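You operate a simulated robot arm through the tools that you are given. There is no shell and no other tool.

The job below is to be done with a simulated robot arm. You get a single attempt, and the scene is never put back.

## Task
Gauge the disc with the purple top and set the log knob to its width.
Fine: wake the gauge; slide it open again and leave the disc on the bed; the other discs stay.

The check looks at the end state, three seconds after you hand in, the way a careful person would. Anything else that was tipped, shoved, dropped, spilled or broken makes it a failure.

## Robot
A 7-joint arm with a two-finger parallel gripper, fixed in place. Base frame: the origin is on the floor under the middle of its stand, x ahead of it, y to its left, z up. Units: m, degrees, N and s.
It reaches about 0.91 m from its shoulder. Its first joint turns from -166.0 to 166.0 degrees. Payload 3.43 kg.
The tool frame sits at the grasp point between the pads (the TCP): z along the fingers, y along the line on which they close. The tips reach 0.03 m beyond it. Largest opening 0.094 m; finger width 0.028, thickness 0.01; the body of the gripper, 0.05 by 0.096 m, starts 0.055 m behind the TCP.
Orientation is that of the tool frame in the base frame, as a unit quaternion [w, x, y, z]. With the fingers straight down and closing along the base's y, the tool's x points along the base's -x, its y along +y and its z along -z.

## Interface
- The arm moves only by the tool apply_moves. Its arguments are lists of equal length, an entry for each row: "offset": the shift along the tool's x, y, z in units of 500 mm (1.0 is 500 mm), a list of three; "rot": the turn, a rotation vector about the tool's x, y, z in units of 120 degrees (1.0 is 120 degrees), a list of three. In form: {"offset": [[tx, ty, tz], ...], "rot": [[rx, ry, rz], ...]}. A call has 1 to 20 rows; each row is the pose to reach, as a shift and turn from the pose commanded when the call began, along the tool's axes at that moment. "gripper" is the closure, from 0 (fully open) to 1 (shut), set as the call begins (left out, the last holds). A call with a number of a shift or a turn outside -1 to 1 is refused whole. Rows are played at 5 a second. More than 0.05 m and 8.6 degrees between two rows, or a gripper value outside its range, and nothing of the call is played. Where a pose cannot be reached the arm comes as near as it can. A force on the tool above 40 N (or 10 N above the force at the start of the call, whichever is more), or a blocked arm, ends the call early, and 0.2 s more pass. The fingers move at their own pace (about 0.045 m/s each) and stop on an object; they squeeze with about 34 N. The grip force told is the motor's: it shows also when the fingers shut on nothing. Time passes only in rows, and 0.2 s behind the last, so rows that repeat a pose let the fingers close. It gives the time, the measured TCP pose, the force on the tool (base axes), the opening and the grip force at its end, in the units of the frame above (readings bear some noise), with the torque about the TCP (base axes, N m) and any sound that the robot's microphone picked up.
- Cameras (640 x 400 px; columns grow to the right, rows downward): "scene" is fixed at [0.4002, -0.6495, 1.433]; the picture's right is [0.84, 0.54, 0.00], its down [0.42, -0.67, -0.61] and it looks along [-0.33, 0.52, -0.79] (base axes); focal length 214 px, centre (320, 200). "wrist" rides on the gripper at [0.076, 0.014, -0.103] in the tool frame; the picture's right is [-0.18, 0.98, 0.00], its down [-0.75, -0.14, -0.64] and it looks along [-0.63, -0.12, 0.77] (tool axes); focal length 243 px, centre (320, 200). There is no depth. A picture from a camera that has moved, and an enlarged one, comes with that camera's place and axes in the base frame and with its lens.
- camera(camera): a new picture of that camera. It takes no simulated time.
- slide_trunk(by): slides the trunk up (or, below 0, down) by that many m; the arm rides with it, the base frame stays. It gives what a move gives, with no picture.
- enlarge(camera, box): a new picture of the part [left, top, right, bottom] of that camera's present view, enlarged. It takes no simulated time.
- sign_off(): hands the job in; it is judged then, once.

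Places have to be worked out from the pictures, the camera data and where the tool is seen. Open the gripper and draw the arm clear of the work before you hand the job in, unless the task says otherwise.

The tools are called after ">>>" as a command line: name --argument value ..., lists and objects as JSON in quotes. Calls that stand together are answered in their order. apply_moves: Moves the arm, as the interface text tells. Its arguments: {"type":"object","properties":{"offset":{"type":"array","items":{"type":"array","items":{"type":"number"}}},"rot":{"type":"array","items":{"type":"array","items":{"type":"number"}}},"gripper":{"type":"number"}},"required":["offset","rot"]} The other tools are called the same way: slide_trunk (by) moves the trunk up or down; camera (camera) takes a picture; enlarge (camera, box) takes an enlarged picture of a part of a camera's view; sign_off () hands the job in.

At the start:

```text
t: 0.0
tcp_pos: [0.1949, -0.4303, 1.1764]
tcp_rot: [0.0, 0.0, 1.0, 0.001]
wrist_force: [-0.6, -0.1, -0.3]
ft_torque: [0.0, -0.01, -0.03]
grip_width: 0.0941
grasp_force: 0.0
trunk travel left (down, up): [-0.4, 0.21]
```

scene: 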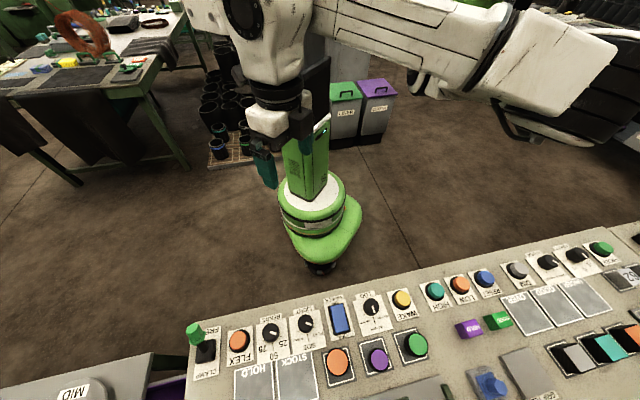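
wrist: 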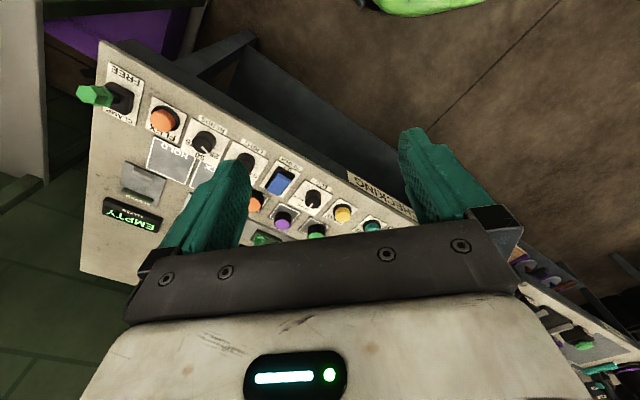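

The scene picture shows a console with buttons, knobs and three discs (orange, purple and green tops) along the bottom. I'll enlarge parts of it to read the labels.

>>> enlarge --camera "scene" --box '[180, 260, 440, 400]'

>>> enlarge --camera "scene" --box '[400, 230, 640, 400]'

>>> enlarge --camera "wrist" --box '[60, 30, 400, 280]'

```text
2.46 times, centred on (310, 330) of scene
camera zoom: at [0.4002, -0.6495, 1.433], right [0.84, 0.54, 0.0], down [0.42, -0.67, -0.61], along [-0.33, 0.52, -0.79], focal length 528 px, centre (345, -120)
```

zoom: 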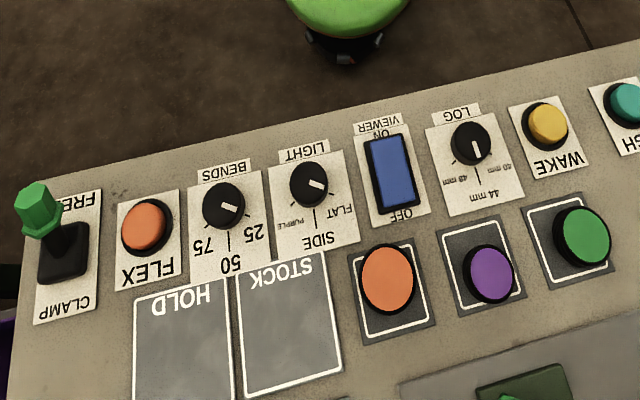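

```text
2.35 times, centred on (520, 315) of scene
camera zoom: at [0.4002, -0.6495, 1.433], right [0.84, 0.54, 0.0], down [0.42, -0.67, -0.61], along [-0.33, 0.52, -0.79], focal length 505 px, centre (-151, -71)
```

zoom: 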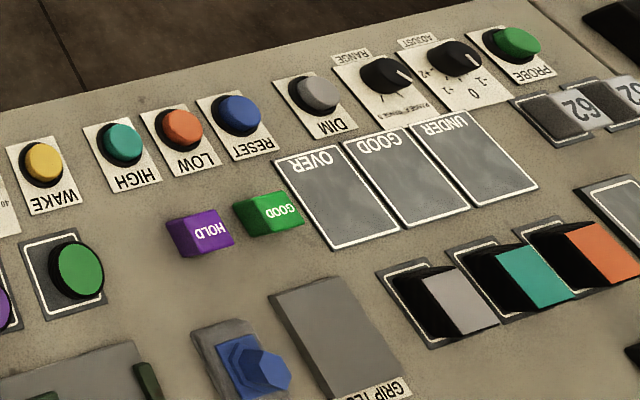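

```text
1.60 times, centred on (230, 155) of wrist
camera zoom: at [0.1183, -0.4175, 1.2773], right [0.18, 0.98, 0.0], down [0.75, -0.14, 0.64], along [0.63, -0.12, -0.77], focal length 388 px, centre (464, 272)
```

zoom: 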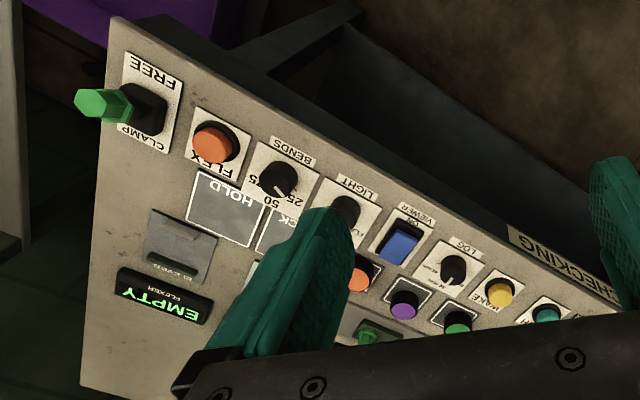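

The console lies at roughly z≈0.87, running from about (0.16,-0.74) to beyond (0.5,-0.43), and the gauge seems to be near (0.58,-0.6). I'll turn the tool 45° towards the console and move over it, staying high, to get a better view.

>>> apply_moves --offset '[[-0.075, -0.02, 0], [-0.15, -0.04, 0], [-0.225, -0.06, 0], [-0.3, -0.08, 0], [-0.375, -0.1, 0], [-0.45, -0.12, 0]]' --rot '[[0, 0, 0.0625], [0, 0, 0.125], [0, 0, 0.1875], [0, 0, 0.25], [0, 0, 0.3125], [0, 0, 0.375]]' --gripper 0

```text
t: 1.4
tcp_pos: [0.4199, -0.4908, 1.1783]
tcp_rot: [0.0, 0.383, 0.924, 0.0]
wrist_force: [-0.3, 0.4, 0.6]
ft_torque: [0.04, -0.01, -0.01]
grip_width: 0.0939
grasp_force: 0.1
trunk travel left (down, up): [-0.4, 0.21]
```

The move went as commanded. Now I'll look with both cameras.

>>> camera --camera "wrist"

>>> camera --camera "scene"

```text
taken
camera wrist: at [0.3758, -0.4268, 1.2801], right [0.83, 0.56, 0.0], down [0.43, -0.63, 0.64], along [0.36, -0.53, -0.77], focal length 243 px, centre (320, 200)
```

wrist: 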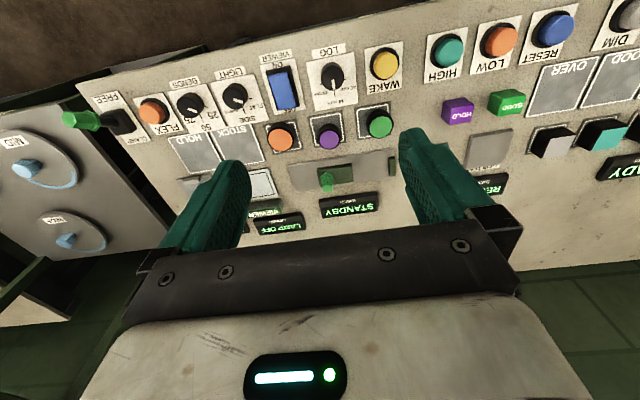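

```text
taken
```

scene: 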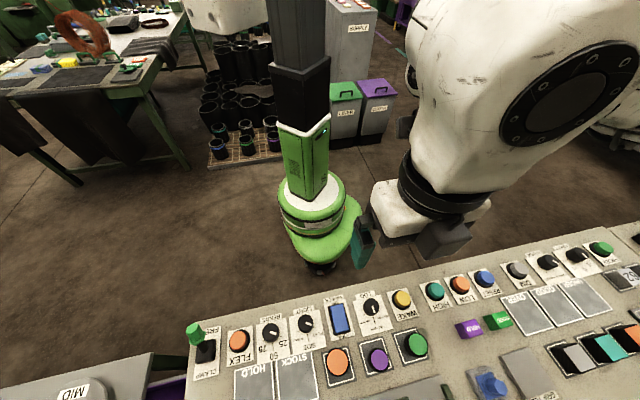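

The gauge with its green slider and a "STANDBY" display is now in view between the fingers. I'll enlarge it.

>>> enlarge --camera "wrist" --box '[240, 100, 440, 225]'

>>> enlarge --camera "wrist" --box '[290, 30, 420, 112]'

>>> enlarge --camera "wrist" --box '[80, 80, 300, 220]'

```text
3.20 times, centred on (340, 162) of wrist
camera zoom: at [0.3758, -0.4268, 1.2801], right [0.83, 0.56, 0.0], down [0.43, -0.63, 0.64], along [0.36, -0.53, -0.77], focal length 776 px, centre (256, 320)
```

zoom: 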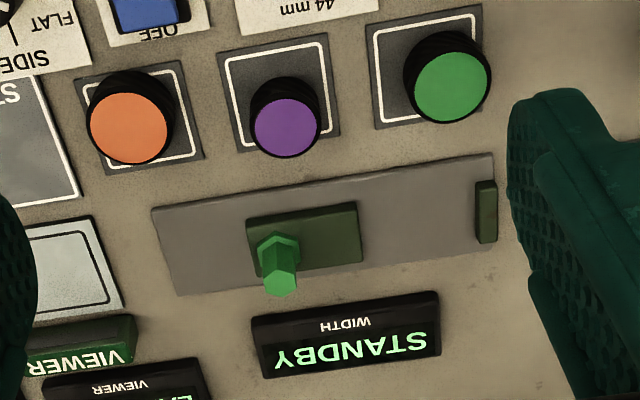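

```text
4.88 times, centred on (355, 71) of wrist
camera zoom: at [0.3758, -0.4268, 1.2801], right [0.83, 0.56, 0.0], down [0.43, -0.63, 0.64], along [0.36, -0.53, -0.77], focal length 1184 px, centre (149, 829)
```

zoom: 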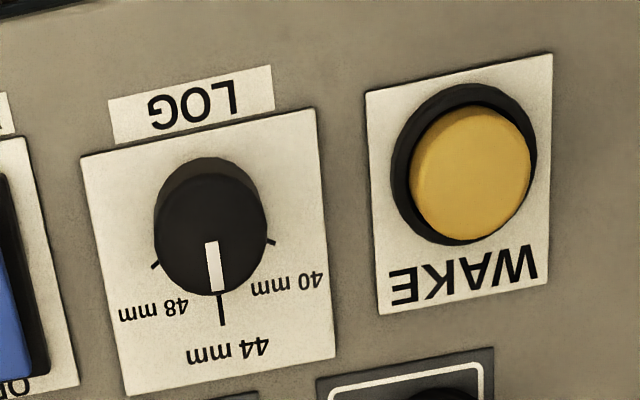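

```text
2.86 times, centred on (190, 150) of wrist
camera zoom: at [0.3758, -0.4268, 1.2801], right [0.83, 0.56, 0.0], down [0.43, -0.63, 0.64], along [0.36, -0.53, -0.77], focal length 693 px, centre (691, 343)
```

zoom: 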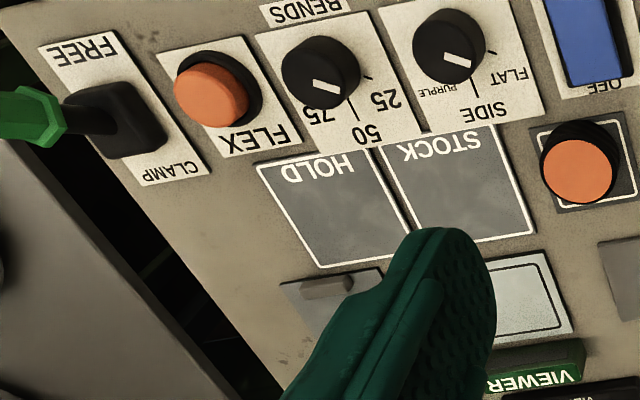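

The gauge bed runs at 45° in the base frame: the fixed jaw is at the +x+y end, with the sliding jaw and its hex post opposite. I put WAKE at about (0.496,-0.436), top z≈0.88. With the gripper closed I'll go above WAKE and check alignment before pressing.

>>> apply_moves --offset '[[-0.005, 0.031, 0.07], [-0.01, 0.062, 0.14], [-0.015, 0.093, 0.21], [-0.02, 0.124, 0.28], [-0.025, 0.155, 0.35], [-0.0293, 0.1857, 0.42], [-0.0293, 0.1857, 0.42]]' --rot '[[0, 0, 0], [0, 0, 0], [0, 0, 0], [0, 0, 0], [0, 0, 0], [0, 0, 0], [0, 0, 0]]' --gripper 1

>>> camera --camera "wrist"

>>> camera --camera "scene"

```text
t: 3.0
tcp_pos: [0.4984, -0.4367, 0.9632]
tcp_rot: [0.0, 0.383, 0.924, 0.0]
wrist_force: [-0.6, 0.0, 1.1]
ft_torque: [0.02, -0.02, -0.02]
grip_width: 0.0
grasp_force: 33.3
trunk travel left (down, up): [-0.4, 0.21]
```

```text
taken
camera wrist: at [0.4537, -0.3741, 1.0649], right [0.83, 0.56, 0.0], down [0.43, -0.63, 0.64], along [0.36, -0.53, -0.77], focal length 243 px, centre (320, 200)
```

wrist: 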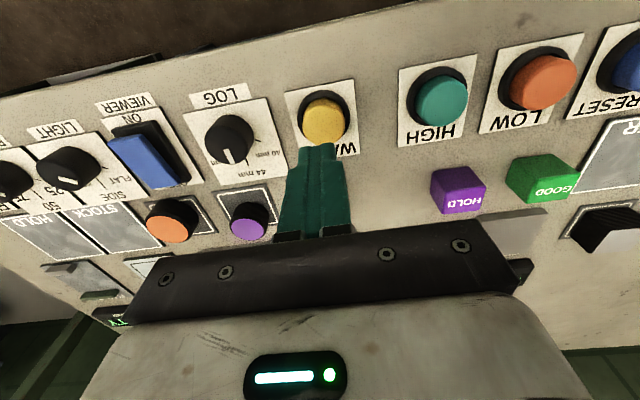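

```text
taken
```

scene: 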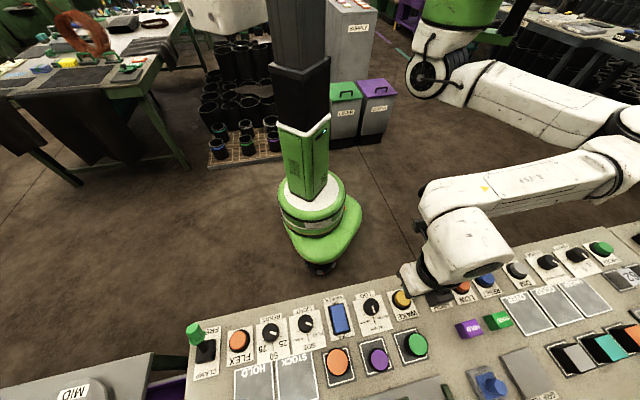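

The closed tips are almost centred over WAKE, a few mm off, and the tip is about 5 cm above it. I'll correct slightly and press down in small steps, watching force and sound.

>>> apply_moves --offset '[[0.004, 0.004, 0.04], [0.004, 0.004, 0.08], [0.004, 0.004, 0.09], [0.004, 0.004, 0.095], [0.004, 0.004, 0.1], [0.004, 0.004, 0.104], [0.004, 0.004, 0.108], [0.004, 0.004, 0.112]]' --rot '[[0, 0, 0], [0, 0, 0], [0, 0, 0], [0, 0, 0], [0, 0, 0], [0, 0, 0], [0, 0, 0], [0, 0, 0]]'

>>> camera --camera "wrist"

```text
t: 4.8
tcp_pos: [0.4974, -0.4333, 0.9112]
tcp_rot: [0.001, 0.383, 0.924, -0.001]
wrist_force: [1.5, 0.4, 11.8]
ft_torque: [0.02, -0.03, 0.01]
grip_width: 0.0
grasp_force: 33.2
trunk travel left (down, up): [-0.4, 0.21]
heard: click
```

```text
taken
camera wrist: at [0.4528, -0.3698, 1.012], right [0.83, 0.56, 0.0], down [0.43, -0.63, 0.64], along [0.36, -0.53, -0.77], focal length 243 px, centre (320, 200)
```

wrist: 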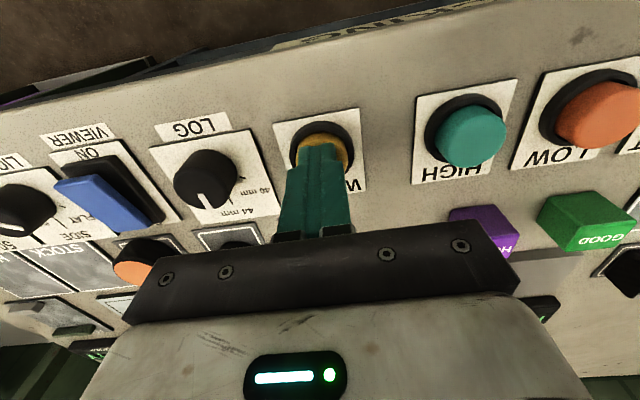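

A click was heard and WAKE is pressed. I'll rise straight up and back to the earlier viewpoint to read the display.

>>> apply_moves --offset '[[0, 0, -0.06], [0.003, -0.03, -0.14], [0.008, -0.06, -0.22], [0.014, -0.1, -0.3], [0.02, -0.14, -0.38], [0.028, -0.18, -0.46], [0.028, -0.18, -0.52]]' --rot '[[0, 0, 0], [0, 0, 0], [0, 0, 0], [0, 0, 0], [0, 0, 0], [0, 0, 0], [0, 0, 0]]'

>>> camera --camera "wrist"

>>> enlarge --camera "wrist" --box '[240, 100, 440, 225]'

```text
t: 6.4
tcp_pos: [0.4228, -0.4892, 1.1693]
tcp_rot: [0.0, 0.382, 0.924, 0.0]
wrist_force: [-0.5, -1.2, 0.3]
ft_torque: [0.02, 0.01, 0.0]
grip_width: 0.0001
grasp_force: 33.2
trunk travel left (down, up): [-0.4, 0.21]
```

```text
taken
camera wrist: at [0.3795, -0.426, 1.2704], right [0.83, 0.56, 0.0], down [0.43, -0.63, 0.64], along [0.36, -0.53, -0.77], focal length 243 px, centre (320, 200)
```

wrist: 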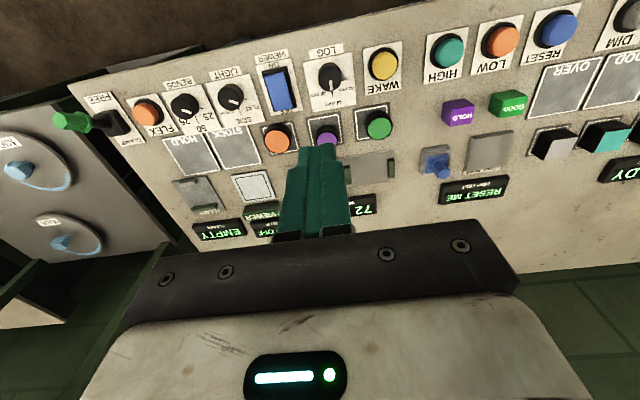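

```text
3.20 times, centred on (340, 162) of wrist
camera zoom: at [0.3795, -0.426, 1.2704], right [0.83, 0.56, 0.0], down [0.43, -0.63, 0.64], along [0.36, -0.53, -0.77], focal length 776 px, centre (256, 320)
```

zoom: 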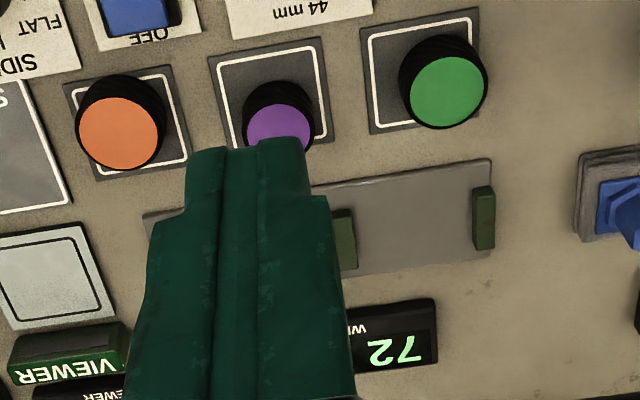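

The gauge woke up: the display now starts with "72", which I take as the open gap in mm. Next I'll turn the tool by 90° so the fingers close across the bed, partly open them, and move above the purple disc at about (0.4945,-0.573).

>>> apply_moves --offset '[[-0.018, -0.001, 0.0], [-0.036, -0.003, 0.01], [-0.054, -0.004, 0.03], [-0.072, -0.005, 0.05], [-0.09, -0.007, 0.07], [-0.108, -0.008, 0.09], [-0.126, -0.01, 0.11], [-0.144, -0.011, 0.125], [-0.162, -0.013, 0.14], [-0.18, -0.014, 0.155], [-0.2, -0.016, 0.17], [-0.22, -0.017, 0.178]]' --rot '[[0, 0, -0.0625], [0, 0, -0.125], [0, 0, -0.1875], [0, 0, -0.25], [0, 0, -0.3125], [0, 0, -0.375], [0, 0, -0.4375], [0, 0, -0.5], [0, 0, -0.5625], [0, 0, -0.625], [0, 0, -0.6875], [0, 0, -0.75]]' --gripper 0.25

>>> camera --camera "wrist"

>>> camera --camera "scene"

```text
t: 9.0
tcp_pos: [0.4941, -0.5712, 1.081]
tcp_rot: [0.0, -0.383, 0.924, 0.0]
wrist_force: [0.4, 0.3, 0.3]
ft_torque: [0.01, 0.0, 0.02]
grip_width: 0.07
grasp_force: 0.0
trunk travel left (down, up): [-0.4, 0.21]
```

```text
taken
camera wrist: at [0.4306, -0.6156, 1.1825], right [-0.57, 0.82, 0.0], down [0.63, 0.43, 0.64], along [0.53, 0.36, -0.77], focal length 243 px, centre (320, 200)
```

wrist: 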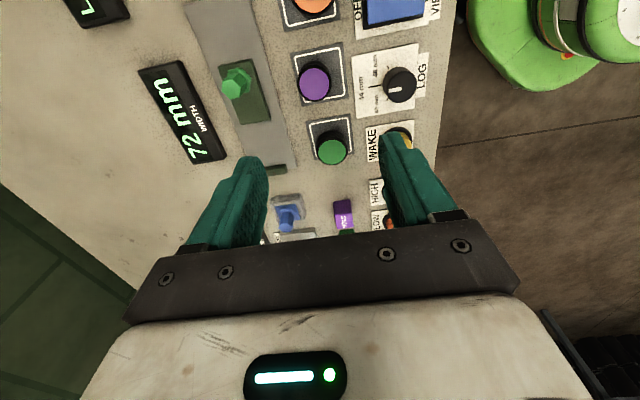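

```text
taken
```

scene: 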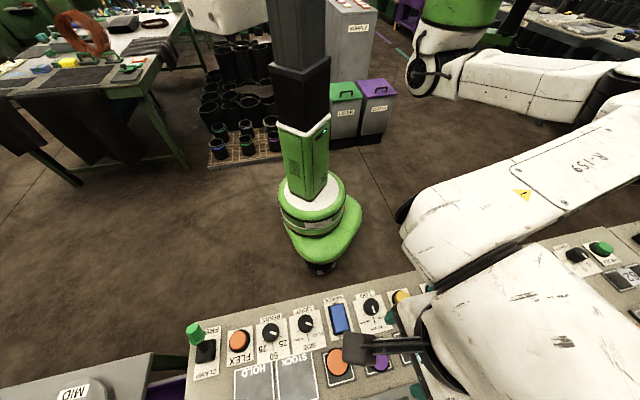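

The display reads "72 mm" and the view works. I'll enlarge the disc area to check alignment.

>>> enlarge --camera "wrist" --box '[200, 30, 440, 180]'

```text
2.67 times, centred on (320, 105) of wrist
camera zoom: at [0.4306, -0.6156, 1.1825], right [-0.57, 0.82, 0.0], down [0.63, 0.43, 0.64], along [0.53, 0.36, -0.77], focal length 647 px, centre (320, 453)
```

zoom: 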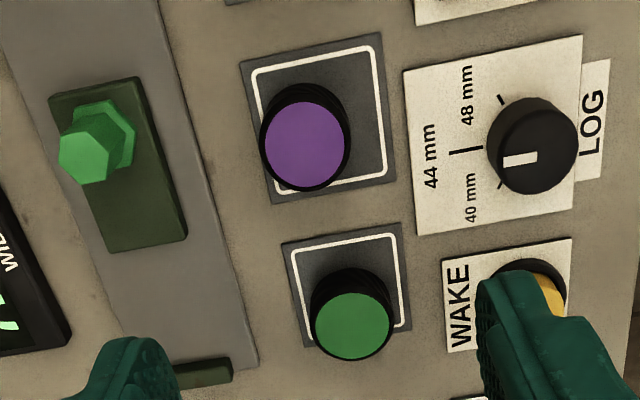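

The disc sits about 6 mm off the tool axis, towards the gauge, so I estimate it at (0.496,-0.577). I'll correct that and descend part way, then check again.

>>> apply_moves --offset '[[0.002, -0.005, 0.06], [0.005, -0.011, 0.12], [0.005, -0.011, 0.18], [0.005, -0.011, 0.24], [0.005, -0.011, 0.26]]' --rot '[[0, 0, 0], [0, 0, 0], [0, 0, 0], [0, 0, 0], [0, 0, 0]]'

>>> camera --camera "wrist"

>>> enlarge --camera "wrist" --box '[200, 60, 440, 210]'

```text
t: 10.2
tcp_pos: [0.4983, -0.5778, 0.9516]
tcp_rot: [-0.001, -0.382, 0.924, 0.0]
wrist_force: [-1.0, -0.1, 0.2]
ft_torque: [-0.01, 0.02, 0.0]
grip_width: 0.0708
grasp_force: 0.1
trunk travel left (down, up): [-0.4, 0.21]
```

```text
taken
camera wrist: at [0.4335, -0.621, 1.0529], right [-0.56, 0.83, 0.0], down [0.63, 0.43, 0.64], along [0.53, 0.36, -0.77], focal length 243 px, centre (320, 200)
```

wrist: 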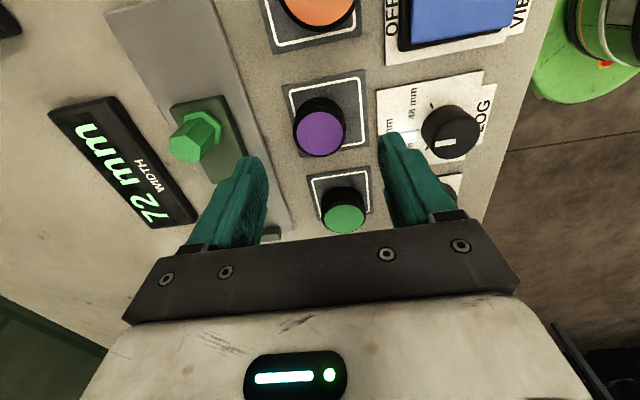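

```text
2.67 times, centred on (320, 135) of wrist
camera zoom: at [0.4335, -0.621, 1.0529], right [-0.56, 0.83, 0.0], down [0.63, 0.43, 0.64], along [0.53, 0.36, -0.77], focal length 647 px, centre (320, 373)
```

zoom: 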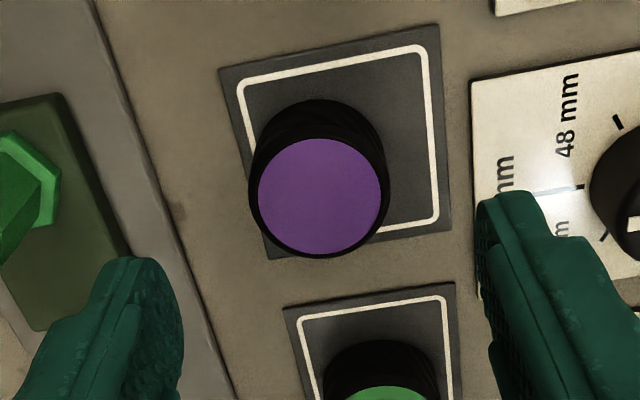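

The disc is now centred under the tool to within about 1.5 mm. The left finger would come close to the raised bed edge, so I'll narrow the opening to about 56 mm and descend until the tips are beside the disc.

>>> apply_moves --offset '[[0, 0, 0], [0, 0, 0.02], [0, 0, 0.04], [0, 0, 0.06], [0, 0, 0.075], [0, 0, 0.085], [0, 0, 0.09]]' --rot '[[0, 0, 0], [0, 0, 0], [0, 0, 0], [0, 0, 0], [0, 0, 0], [0, 0, 0], [0, 0, 0]]' --gripper 0.4

>>> camera --camera "wrist"

>>> enlarge --camera "wrist" --box '[200, 80, 440, 230]'

```text
t: 11.8
tcp_pos: [0.4959, -0.5776, 0.9055]
tcp_rot: [0.0, -0.382, 0.924, 0.0]
wrist_force: [0.6, -0.1, 0.2]
ft_torque: [-0.04, 0.01, 0.03]
grip_width: 0.0563
grasp_force: 0.1
trunk travel left (down, up): [-0.4, 0.21]
```

```text
taken
camera wrist: at [0.4321, -0.621, 1.0074], right [-0.56, 0.83, 0.0], down [0.63, 0.43, 0.64], along [0.53, 0.36, -0.77], focal length 243 px, centre (320, 200)
```

wrist: 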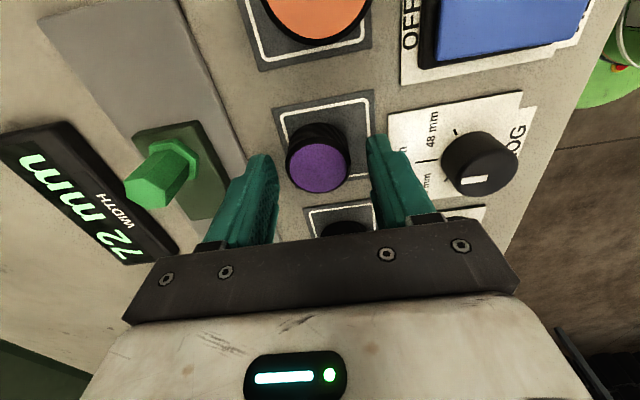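

```text
2.67 times, centred on (320, 155) of wrist
camera zoom: at [0.4321, -0.621, 1.0074], right [-0.56, 0.83, 0.0], down [0.63, 0.43, 0.64], along [0.53, 0.36, -0.77], focal length 647 px, centre (320, 320)
```

zoom: 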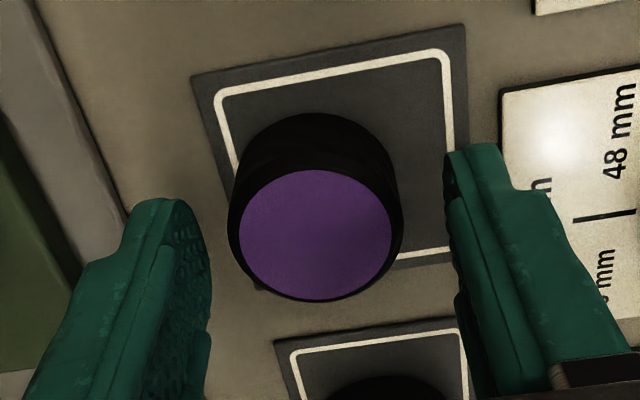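

The fingers straddle the disc evenly, with clear space to both neighbours. I'll go down 4 mm more and close on it.

>>> apply_moves --offset '[[0.002, 0, 0.004], [0.002, 0, 0.008]]' --rot '[[0, 0, 0], [0, 0, 0]]'

>>> apply_moves --offset '[[0, 0, 0], [0, 0, 0], [0, 0, 0], [0, 0, 0]]' --rot '[[0, 0, 0], [0, 0, 0], [0, 0, 0], [0, 0, 0]]' --gripper 1

```text
t: 12.4
tcp_pos: [0.4964, -0.5781, 0.9017]
tcp_rot: [-0.001, -0.383, 0.924, -0.001]
wrist_force: [0.2, -0.5, 0.2]
ft_torque: [0.01, 0.02, -0.01]
grip_width: 0.0564
grasp_force: 0.1
trunk travel left (down, up): [-0.4, 0.21]
```

```text
t: 13.4
tcp_pos: [0.4958, -0.5778, 0.9021]
tcp_rot: [0.0, -0.383, 0.924, 0.0]
wrist_force: [0.7, -0.5, -0.5]
ft_torque: [-0.01, -0.02, 0.01]
grip_width: 0.0385
grasp_force: 33.7
trunk travel left (down, up): [-0.4, 0.21]
```

The disc is held with a grip width of about 38.5 mm. I'll lift it 8 cm, then carry it above the gap between the jaws, to about (0.609,-0.583), and check from there.

>>> apply_moves --offset '[[0, 0, -0.04], [0, 0, -0.1], [0, 0, -0.16], [-0.04, -0.02, -0.16], [-0.08, -0.06, -0.16], [-0.12, -0.1, -0.16], [-0.152, -0.14, -0.16], [-0.152, -0.167, -0.16]]' --rot '[[0, 0, 0], [0, 0, 0], [0, 0, 0], [0, 0, 0], [0, 0, 0], [0, 0, 0], [0, 0, 0], [0, 0, 0]]'

>>> camera --camera "wrist"

>>> enlarge --camera "wrist" --box '[200, 60, 440, 210]'

>>> camera --camera "scene"

```text
t: 15.2
tcp_pos: [0.6082, -0.5811, 0.9806]
tcp_rot: [0.0, -0.383, 0.924, 0.001]
wrist_force: [-0.8, -0.4, -0.6]
ft_torque: [0.03, -0.01, 0.0]
grip_width: 0.0
grasp_force: 32.7
trunk travel left (down, up): [-0.4, 0.21]
```

```text
taken
camera wrist: at [0.5446, -0.6256, 1.0822], right [-0.56, 0.83, 0.0], down [0.63, 0.43, 0.64], along [0.53, 0.36, -0.77], focal length 243 px, centre (320, 200)
```

wrist: 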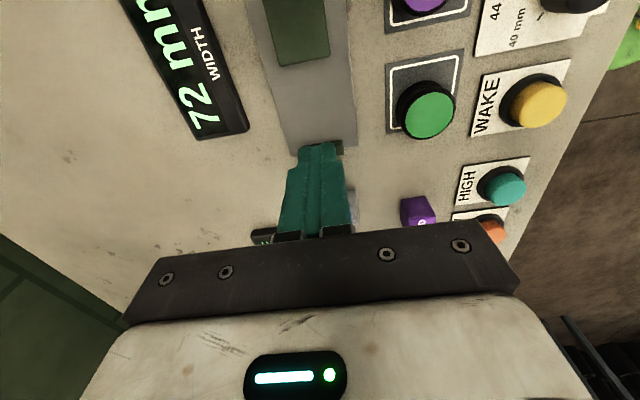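

```text
2.67 times, centred on (320, 135) of wrist
camera zoom: at [0.5446, -0.6256, 1.0822], right [-0.56, 0.83, 0.0], down [0.63, 0.43, 0.64], along [0.53, 0.36, -0.77], focal length 647 px, centre (320, 373)
```

zoom: 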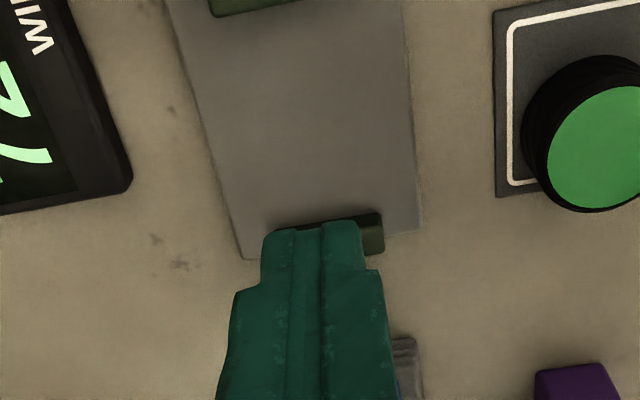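

```text
taken
```

scene: 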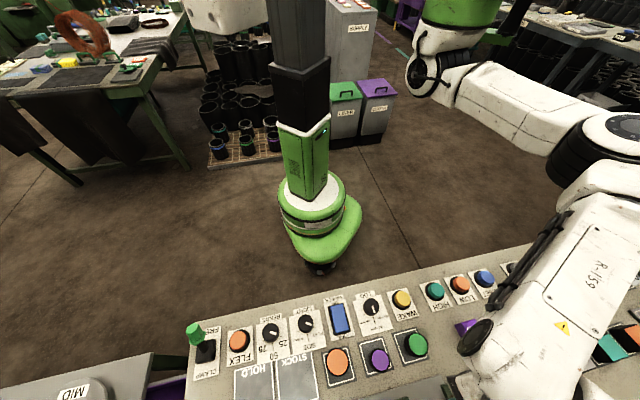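

The gripper shut on nothing: the disc slipped out and appears to be still in its slot, so my grip was too high. I'll move back over it and look.

>>> enlarge --camera "scene" --box '[300, 310, 460, 400]'

>>> apply_moves --offset '[[0.02, 0.03, -0.04], [0.05, 0.06, -0.06], [0.08, 0.09, -0.06], [0.11, 0.12, -0.06], [0.13, 0.14, -0.06], [0.152, 0.167, -0.06], [0.152, 0.167, -0.06]]' --rot '[[0, 0, 0], [0, 0, 0], [0, 0, 0], [0, 0, 0], [0, 0, 0], [0, 0, 0], [0, 0, 0]]' --gripper 0.3

>>> camera --camera "wrist"

>>> enlarge --camera "wrist" --box '[200, 30, 440, 180]'

```text
4.00 times, centred on (380, 355) of scene
camera zoom: at [0.4002, -0.6495, 1.433], right [0.84, 0.54, 0.0], down [0.42, -0.67, -0.61], along [-0.33, 0.52, -0.79], focal length 858 px, centre (80, -420)
```

zoom: 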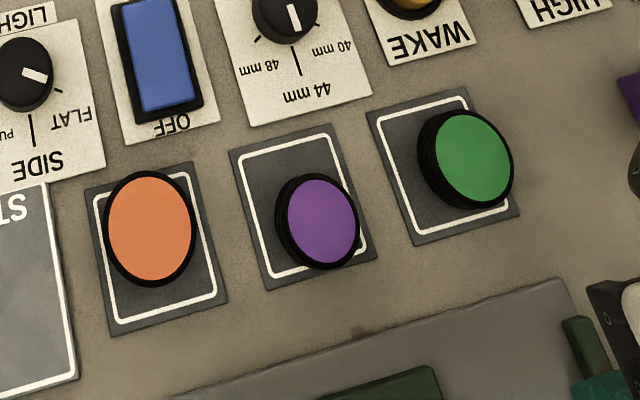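

```text
t: 16.8
tcp_pos: [0.4955, -0.5764, 1.0128]
tcp_rot: [0.001, -0.383, 0.924, 0.0]
wrist_force: [1.0, 0.3, -0.1]
ft_torque: [0.02, 0.0, 0.03]
grip_width: 0.0658
grasp_force: 0.3
trunk travel left (down, up): [-0.4, 0.21]
```

```text
taken
camera wrist: at [0.4307, -0.621, 1.114], right [-0.56, 0.83, 0.0], down [0.63, 0.43, 0.64], along [0.53, 0.36, -0.77], focal length 243 px, centre (320, 200)
```

wrist: 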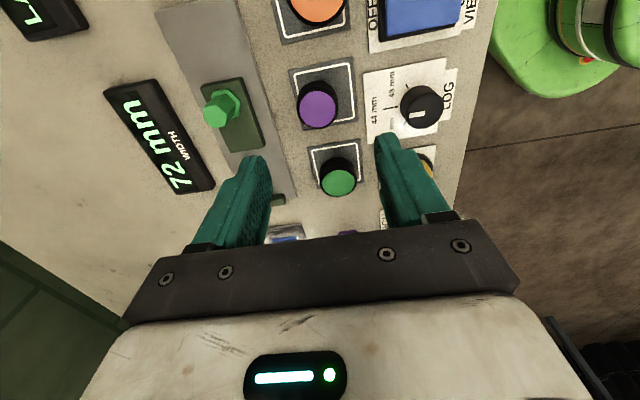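

```text
2.67 times, centred on (320, 105) of wrist
camera zoom: at [0.4307, -0.621, 1.114], right [-0.56, 0.83, 0.0], down [0.63, 0.43, 0.64], along [0.53, 0.36, -0.77], focal length 647 px, centre (320, 453)
```

zoom: 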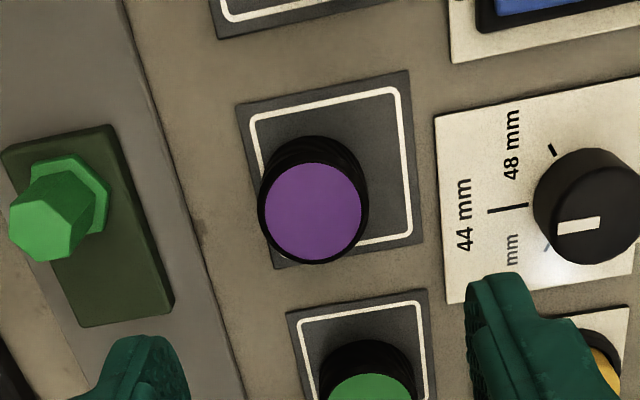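

The disc is upright in its slot, shifted a few mm, at about u+4 mm and v+3 mm from my tool axis. I'll re-centre, narrow the opening to 56 mm and descend near its top for a check.

>>> apply_moves --offset '[[-0.004, -0.003, 0.04], [-0.008, -0.0065, 0.1], [-0.008, -0.0065, 0.16], [-0.008, -0.0065, 0.19], [-0.008, -0.0065, 0.19]]' --rot '[[0, 0, 0], [0, 0, 0], [0, 0, 0], [0, 0, 0], [0, 0, 0]]' --gripper 0.4

>>> enlarge --camera "wrist" --box '[200, 80, 440, 230]'

```text
t: 18.0
tcp_pos: [0.5001, -0.5755, 0.9158]
tcp_rot: [0.001, -0.382, 0.924, 0.0]
wrist_force: [0.3, 0.0, 0.8]
ft_torque: [-0.01, 0.0, 0.03]
grip_width: 0.0563
grasp_force: 0.0
trunk travel left (down, up): [-0.4, 0.21]
```

```text
2.67 times, centred on (320, 155) of wrist
camera zoom: at [0.4362, -0.6207, 1.017], right [-0.56, 0.83, 0.0], down [0.63, 0.43, 0.64], along [0.53, 0.36, -0.77], focal length 647 px, centre (320, 320)
```

zoom: 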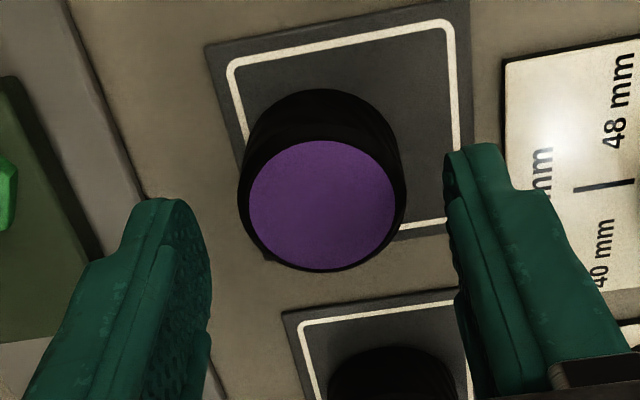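

Now the disc is centred exactly under the tool. I'll descend about 2 cm in small steps, watching the force.

>>> apply_moves --offset '[[0, 0, 0.01], [0, 0, 0.02], [0, 0, 0.03], [0, 0, 0.036], [0, 0, 0.04]]' --rot '[[0, 0, 0], [0, 0, 0], [0, 0, 0], [0, 0, 0], [0, 0, 0]]'

>>> enlarge --camera "wrist" --box '[200, 80, 440, 230]'

```text
t: 19.2
tcp_pos: [0.5001, -0.5762, 0.8959]
tcp_rot: [0.0, -0.382, 0.924, 0.0]
wrist_force: [-0.3, 0.4, -1.3]
ft_torque: [0.0, -0.06, -0.01]
grip_width: 0.0565
grasp_force: 0.0
trunk travel left (down, up): [-0.4, 0.21]
```

```text
2.67 times, centred on (320, 155) of wrist
camera zoom: at [0.4364, -0.6211, 0.9982], right [-0.56, 0.83, 0.0], down [0.63, 0.43, 0.64], along [0.53, 0.36, -0.77], focal length 647 px, centre (320, 320)
```

zoom: 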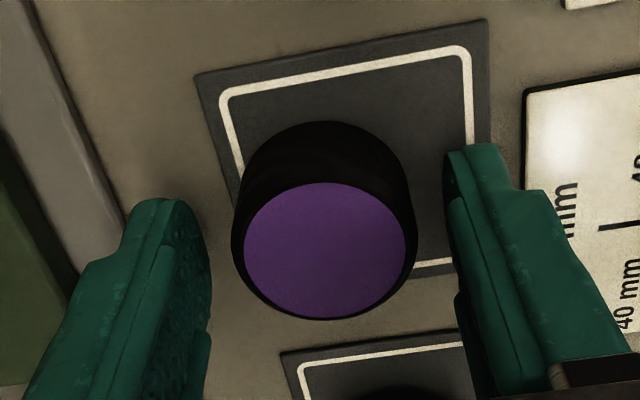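

No contact yet with tips at z≈0.866. I'll lower a few more mm in 1 mm steps to grip the disc as deep as possible.

>>> apply_moves --offset '[[0, 0, 0.003], [0, 0, 0.006], [0, 0, 0.008], [0, 0, 0.01]]' --rot '[[0, 0, 0], [0, 0, 0], [0, 0, 0], [0, 0, 0]]'

>>> enlarge --camera "wrist" --box '[200, 80, 440, 230]'

```text
t: 20.2
tcp_pos: [0.499, -0.5764, 0.8924]
tcp_rot: [0.0, -0.383, 0.924, 0.0]
wrist_force: [-0.4, -0.7, -0.3]
ft_torque: [0.01, 0.03, -0.05]
grip_width: 0.0564
grasp_force: 0.0
trunk travel left (down, up): [-0.4, 0.21]
```

```text
2.67 times, centred on (320, 155) of wrist
camera zoom: at [0.4358, -0.6203, 0.9935], right [-0.56, 0.83, 0.0], down [0.63, 0.43, 0.64], along [0.53, 0.36, -0.77], focal length 647 px, centre (320, 320)
```

zoom: 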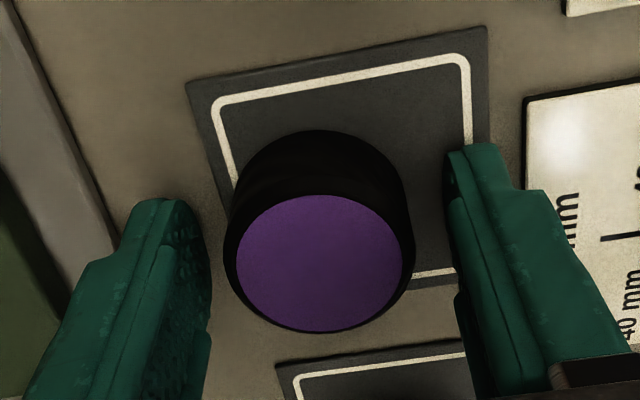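

Still free with the tips at about z=0.862, so I'll go 2 mm further and close on the disc.

>>> apply_moves --offset '[[0, 0, 0.002], [0, 0, 0.004]]' --rot '[[0, 0, 0], [0, 0, 0]]'

>>> apply_moves --offset '[[0, 0, 0], [0, 0, 0], [0, 0, 0], [0, 0, 0], [0, 0, 0]]' --rot '[[0, 0, 0], [0, 0, 0], [0, 0, 0], [0, 0, 0], [0, 0, 0]]' --gripper 1

>>> enlarge --camera "wrist" --box '[200, 80, 440, 230]'

```text
t: 20.8
tcp_pos: [0.5001, -0.5749, 0.8915]
tcp_rot: [0.0, -0.383, 0.924, -0.001]
wrist_force: [1.4, 6.0, 19.8]
ft_torque: [0.7, 0.32, -0.32]
grip_width: 0.058
grasp_force: 0.9
trunk travel left (down, up): [-0.4, 0.21]
```

```text
t: 22.0
tcp_pos: [0.4993, -0.5765, 0.8918]
tcp_rot: [-0.002, -0.383, 0.924, -0.002]
wrist_force: [-2.0, 7.3, 36.5]
ft_torque: [0.96, 0.35, 0.08]
grip_width: 0.039
grasp_force: 33.9
trunk travel left (down, up): [-0.4, 0.21]
```

```text
2.67 times, centred on (320, 155) of wrist
camera zoom: at [0.4352, -0.6208, 0.9935], right [-0.56, 0.83, 0.0], down [0.63, 0.43, 0.64], along [0.53, 0.36, -0.77], focal length 647 px, centre (320, 320)
```

zoom: 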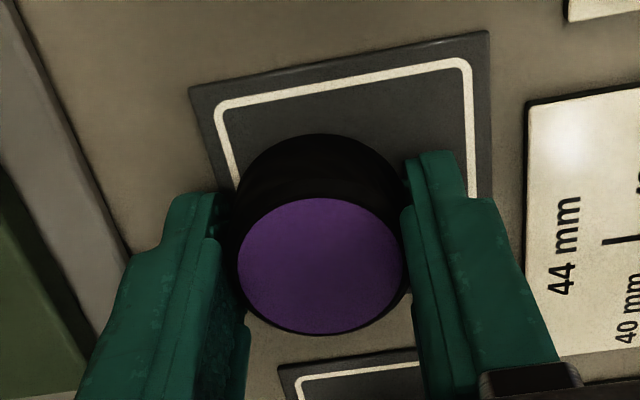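

The tips touched the panel at z≈0.8615 and the fingers hold the disc at about 39 mm. I'll lift slowly by 3 cm and check that it comes along.

>>> apply_moves --offset '[[0, 0, -0.004], [0, 0, -0.008], [0, 0, -0.014], [0, 0, -0.022], [0, 0, -0.032], [0, 0, -0.044], [0, 0, -0.06]]' --rot '[[0, 0, 0], [0, 0, 0], [0, 0, 0], [0, 0, 0], [0, 0, 0], [0, 0, 0], [0, 0, 0]]'

>>> enlarge --camera "wrist" --box '[200, 80, 440, 230]'

```text
t: 23.6
tcp_pos: [0.5003, -0.5763, 0.9193]
tcp_rot: [0.0, -0.383, 0.924, 0.0]
wrist_force: [0.3, -0.2, -0.6]
ft_torque: [-0.01, 0.0, -0.03]
grip_width: 0.0387
grasp_force: 34.5
trunk travel left (down, up): [-0.4, 0.21]
```

```text
2.67 times, centred on (320, 155) of wrist
camera zoom: at [0.4363, -0.6203, 1.0213], right [-0.56, 0.83, 0.0], down [0.63, 0.43, 0.64], along [0.53, 0.36, -0.77], focal length 647 px, centre (320, 320)
```

zoom: 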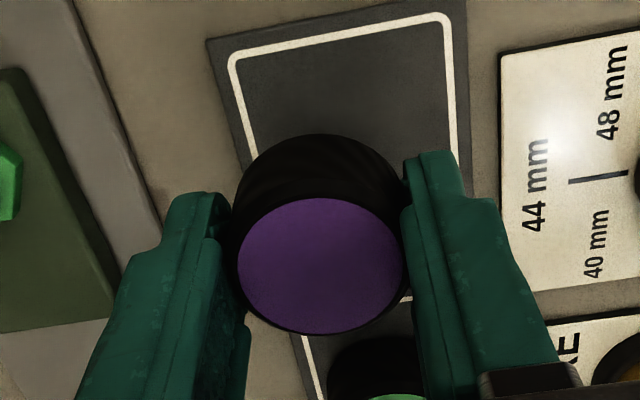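

The disc is coming up with the gripper at a steady 39 mm. I'll lift a little more and carry it gently to above the middle of the jaw gap, at about u=0.015 and v=0.8445.

>>> apply_moves --offset '[[0, 0, -0.025], [0, 0, -0.05], [0, 0, -0.075], [0, 0, -0.1], [-0.01, -0.012, -0.1], [-0.027, -0.032, -0.1], [-0.046, -0.055, -0.1], [-0.065, -0.079, -0.1], [-0.084, -0.102, -0.1], [-0.103, -0.125, -0.1], [-0.12, -0.147, -0.1], [-0.132, -0.16, -0.1], [-0.1374, -0.1664, -0.1], [-0.1374, -0.1664, -0.1]]' --rot '[[0, 0, 0], [0, 0, 0], [0, 0, 0], [0, 0, 0], [0, 0, 0], [0, 0, 0], [0, 0, 0], [0, 0, 0], [0, 0, 0], [0, 0, 0], [0, 0, 0], [0, 0, 0], [0, 0, 0], [0, 0, 0]]'

>>> camera --camera "wrist"

>>> enlarge --camera "wrist" --box '[200, 60, 440, 210]'

```text
t: 26.6
tcp_pos: [0.608, -0.5857, 0.9703]
tcp_rot: [0.0, -0.383, 0.924, 0.0]
wrist_force: [-0.3, 0.1, 0.0]
ft_torque: [0.02, 0.02, -0.01]
grip_width: 0.0386
grasp_force: 34.7
trunk travel left (down, up): [-0.4, 0.21]
```

```text
taken
camera wrist: at [0.5447, -0.6302, 1.0712], right [-0.56, 0.83, 0.0], down [0.63, 0.43, 0.64], along [0.53, 0.36, -0.77], focal length 243 px, centre (320, 200)
```

wrist: 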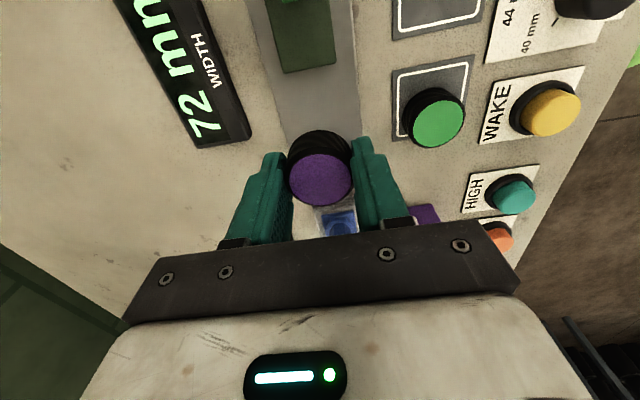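

```text
2.67 times, centred on (320, 135) of wrist
camera zoom: at [0.5447, -0.6302, 1.0712], right [-0.56, 0.83, 0.0], down [0.63, 0.43, 0.64], along [0.53, 0.36, -0.77], focal length 647 px, centre (320, 373)
```

zoom: 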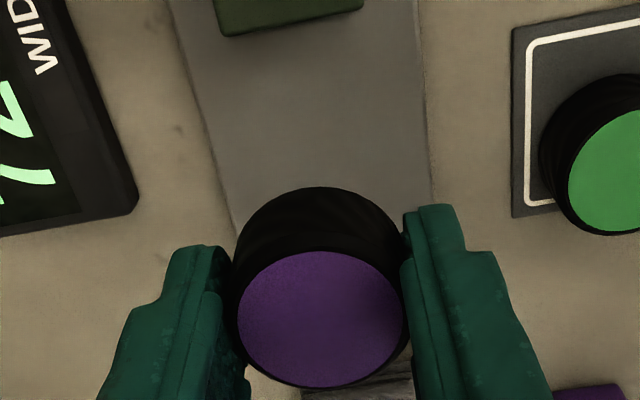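

The disc is securely held over the gap, with about 14 mm of free space to each jaw. I'll lower it to about 6 mm above the bed.

>>> apply_moves --offset '[[0, 0, 0.03], [0, 0, 0.06], [0, 0, 0.09], [0, 0, 0.115], [0, 0, 0.13], [0, 0, 0.136]]' --rot '[[0, 0, 0], [0, 0, 0], [0, 0, 0], [0, 0, 0], [0, 0, 0], [0, 0, 0]]'

>>> camera --camera "wrist"

```text
t: 28.0
tcp_pos: [0.6067, -0.5876, 0.9021]
tcp_rot: [0.0, -0.384, 0.924, 0.0]
wrist_force: [1.0, 0.6, -0.5]
ft_torque: [0.01, 0.02, -0.02]
grip_width: 0.0385
grasp_force: 34.3
trunk travel left (down, up): [-0.4, 0.21]
```

```text
taken
camera wrist: at [0.5429, -0.6317, 1.0035], right [-0.56, 0.83, 0.0], down [0.63, 0.43, 0.64], along [0.53, 0.36, -0.77], focal length 243 px, centre (320, 200)
```

wrist: 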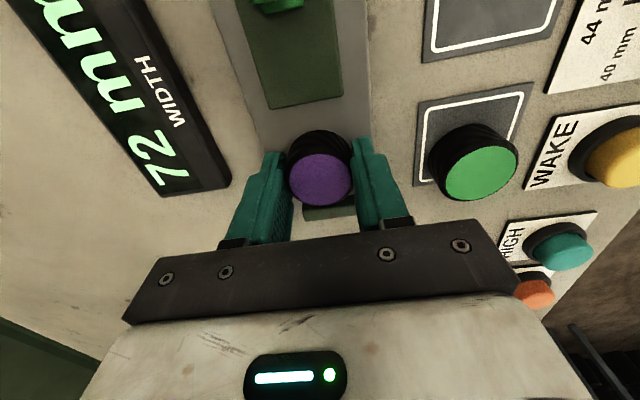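

The disc is between the slider and the fixed jaw with the bed just below it. I'll descend in 1 mm steps until I feel contact.

>>> apply_moves --offset '[[0, 0, 0.003], [0, 0, 0.006], [0, 0, 0.008], [0, 0, 0.01]]' --rot '[[0, 0, 0], [0, 0, 0], [0, 0, 0], [0, 0, 0]]'

```text
t: 29.0
tcp_pos: [0.6072, -0.5871, 0.8965]
tcp_rot: [0.0, -0.383, 0.924, 0.0]
wrist_force: [0.1, 0.5, -0.6]
ft_torque: [0.0, 0.02, -0.02]
grip_width: 0.0386
grasp_force: 33.4
trunk travel left (down, up): [-0.4, 0.21]
```

No contact yet at TCP z≈0.8965, so I continue down in 1 mm steps.

>>> apply_moves --offset '[[0, 0, 0.002], [0, 0, 0.004], [0, 0, 0.006]]' --rot '[[0, 0, 0], [0, 0, 0], [0, 0, 0]]'

```text
t: 29.8
tcp_pos: [0.6068, -0.5876, 0.8963]
tcp_rot: [0.0, -0.383, 0.924, -0.002]
wrist_force: [-0.6, 4.4, 24.8]
ft_torque: [0.59, 0.33, 0.0]
grip_width: 0.0389
grasp_force: 34.3
trunk travel left (down, up): [-0.4, 0.21]
```

Contact with the bed at 25 N. I'll relieve the pressure by 2 mm and then open the fingers a little to release the disc.

>>> apply_moves --offset '[[0, 0, -0.002], [0, 0, -0.004]]' --rot '[[0, 0, 0], [0, 0, 0]]'

>>> apply_moves --offset '[[0, 0, 0], [0, 0, 0], [0, 0, 0]]' --rot '[[0, 0, 0], [0, 0, 0], [0, 0, 0]]' --gripper 0.43

>>> camera --camera "wrist"

```text
t: 30.4
tcp_pos: [0.6082, -0.5871, 0.8964]
tcp_rot: [0.0, -0.383, 0.924, -0.001]
wrist_force: [-1.8, 3.9, 26.5]
ft_torque: [0.69, 0.28, 0.17]
grip_width: 0.0387
grasp_force: 34.0
trunk travel left (down, up): [-0.4, 0.21]
```

```text
t: 31.2
tcp_pos: [0.6084, -0.5873, 0.8962]
tcp_rot: [-0.001, -0.383, 0.924, -0.003]
wrist_force: [10.3, -17.8, 22.6]
ft_torque: [0.05, -0.09, -0.04]
grip_width: 0.0424
grasp_force: 0.1
trunk travel left (down, up): [-0.4, 0.21]
```

```text
taken
camera wrist: at [0.5442, -0.6318, 0.9975], right [-0.56, 0.83, 0.0], down [0.63, 0.44, 0.64], along [0.53, 0.36, -0.77], focal length 243 px, centre (320, 200)
```

wrist: 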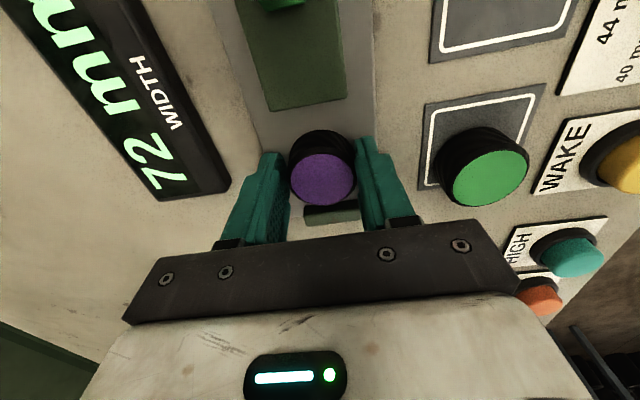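

The fingers are still pressing on the bed (22 N down, 20 N sideways), so they could not open freely. I'll raise 3 mm while the opening command holds.

>>> apply_moves --offset '[[0, 0, -0.002], [0, 0, -0.004], [0, 0, -0.006], [0, 0, -0.006]]' --rot '[[0, 0, 0], [0, 0, 0], [0, 0, 0], [0, 0, 0]]'

>>> enlarge --camera "wrist" --box '[200, 80, 440, 230]'

```text
t: 32.2
tcp_pos: [0.6083, -0.5864, 0.8971]
tcp_rot: [0.001, -0.381, 0.924, 0.001]
wrist_force: [0.1, 0.0, 0.2]
ft_torque: [-0.01, 0.0, 0.01]
grip_width: 0.0536
grasp_force: 0.0
trunk travel left (down, up): [-0.4, 0.21]
```

```text
2.67 times, centred on (320, 155) of wrist
camera zoom: at [0.5447, -0.6315, 0.9981], right [-0.57, 0.82, 0.0], down [0.63, 0.43, 0.64], along [0.53, 0.36, -0.77], focal length 647 px, centre (320, 320)
```

zoom: 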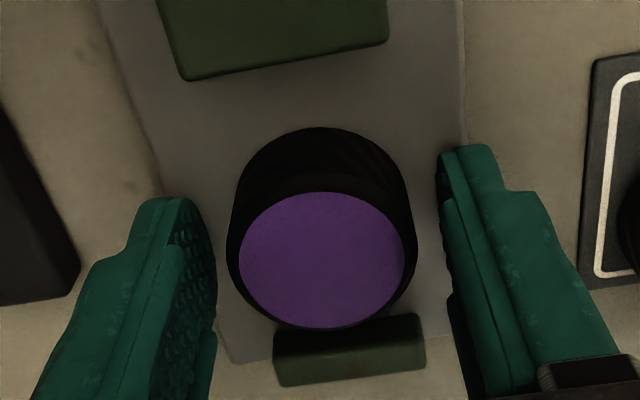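

The fingers are free and the disc stands on the bed near the fixed jaw. I'll rise straight up, move over the slider's hex post at about u=-0.074, v=0.8475, and look.

>>> apply_moves --offset '[[0, 0, -0.02], [0, 0, -0.06], [0, 0, -0.12], [0, 0, -0.18], [0.05, 0, -0.2], [0.1, -0.002, -0.2], [0.15, -0.004, -0.2], [0.18, -0.0054, -0.2], [0.18, -0.0054, -0.2]]' --rot '[[0, 0, 0], [0, 0, 0], [0, 0, 0], [0, 0, 0], [0, 0, 0], [0, 0, 0], [0, 0, 0], [0, 0, 0], [0, 0, 0]]'

>>> camera --camera "wrist"

>>> enlarge --camera "wrist" --box '[200, 60, 440, 210]'

```text
t: 34.2
tcp_pos: [0.5459, -0.6528, 0.9985]
tcp_rot: [0.0, -0.383, 0.924, 0.0]
wrist_force: [-0.4, -0.5, -0.1]
ft_torque: [0.0, 0.03, 0.0]
grip_width: 0.0535
grasp_force: 0.0
trunk travel left (down, up): [-0.4, 0.21]
```

```text
taken
camera wrist: at [0.4826, -0.6973, 1.1003], right [-0.56, 0.83, 0.0], down [0.63, 0.43, 0.64], along [0.53, 0.36, -0.77], focal length 243 px, centre (320, 200)
```

wrist: 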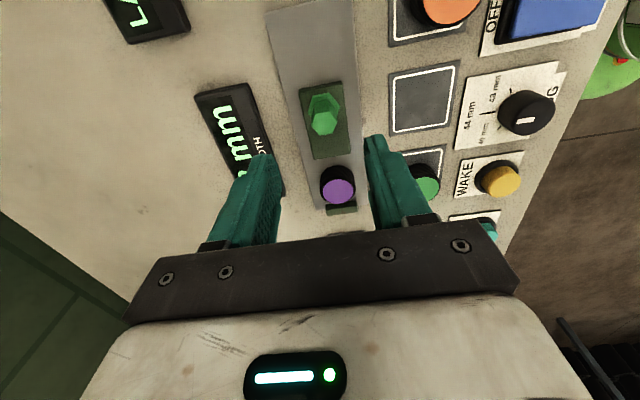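

```text
2.67 times, centred on (320, 135) of wrist
camera zoom: at [0.4826, -0.6973, 1.1003], right [-0.56, 0.83, 0.0], down [0.63, 0.43, 0.64], along [0.53, 0.36, -0.77], focal length 647 px, centre (320, 373)
```

zoom: 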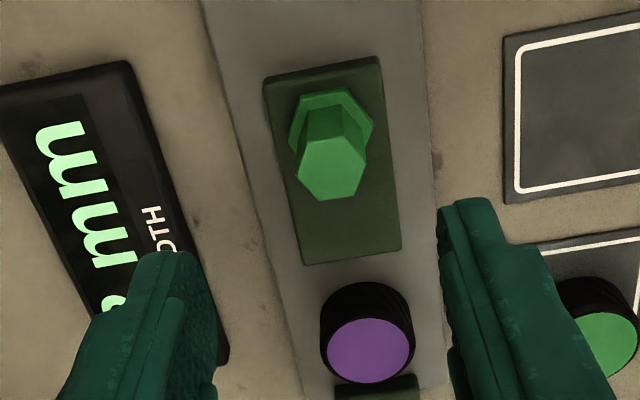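

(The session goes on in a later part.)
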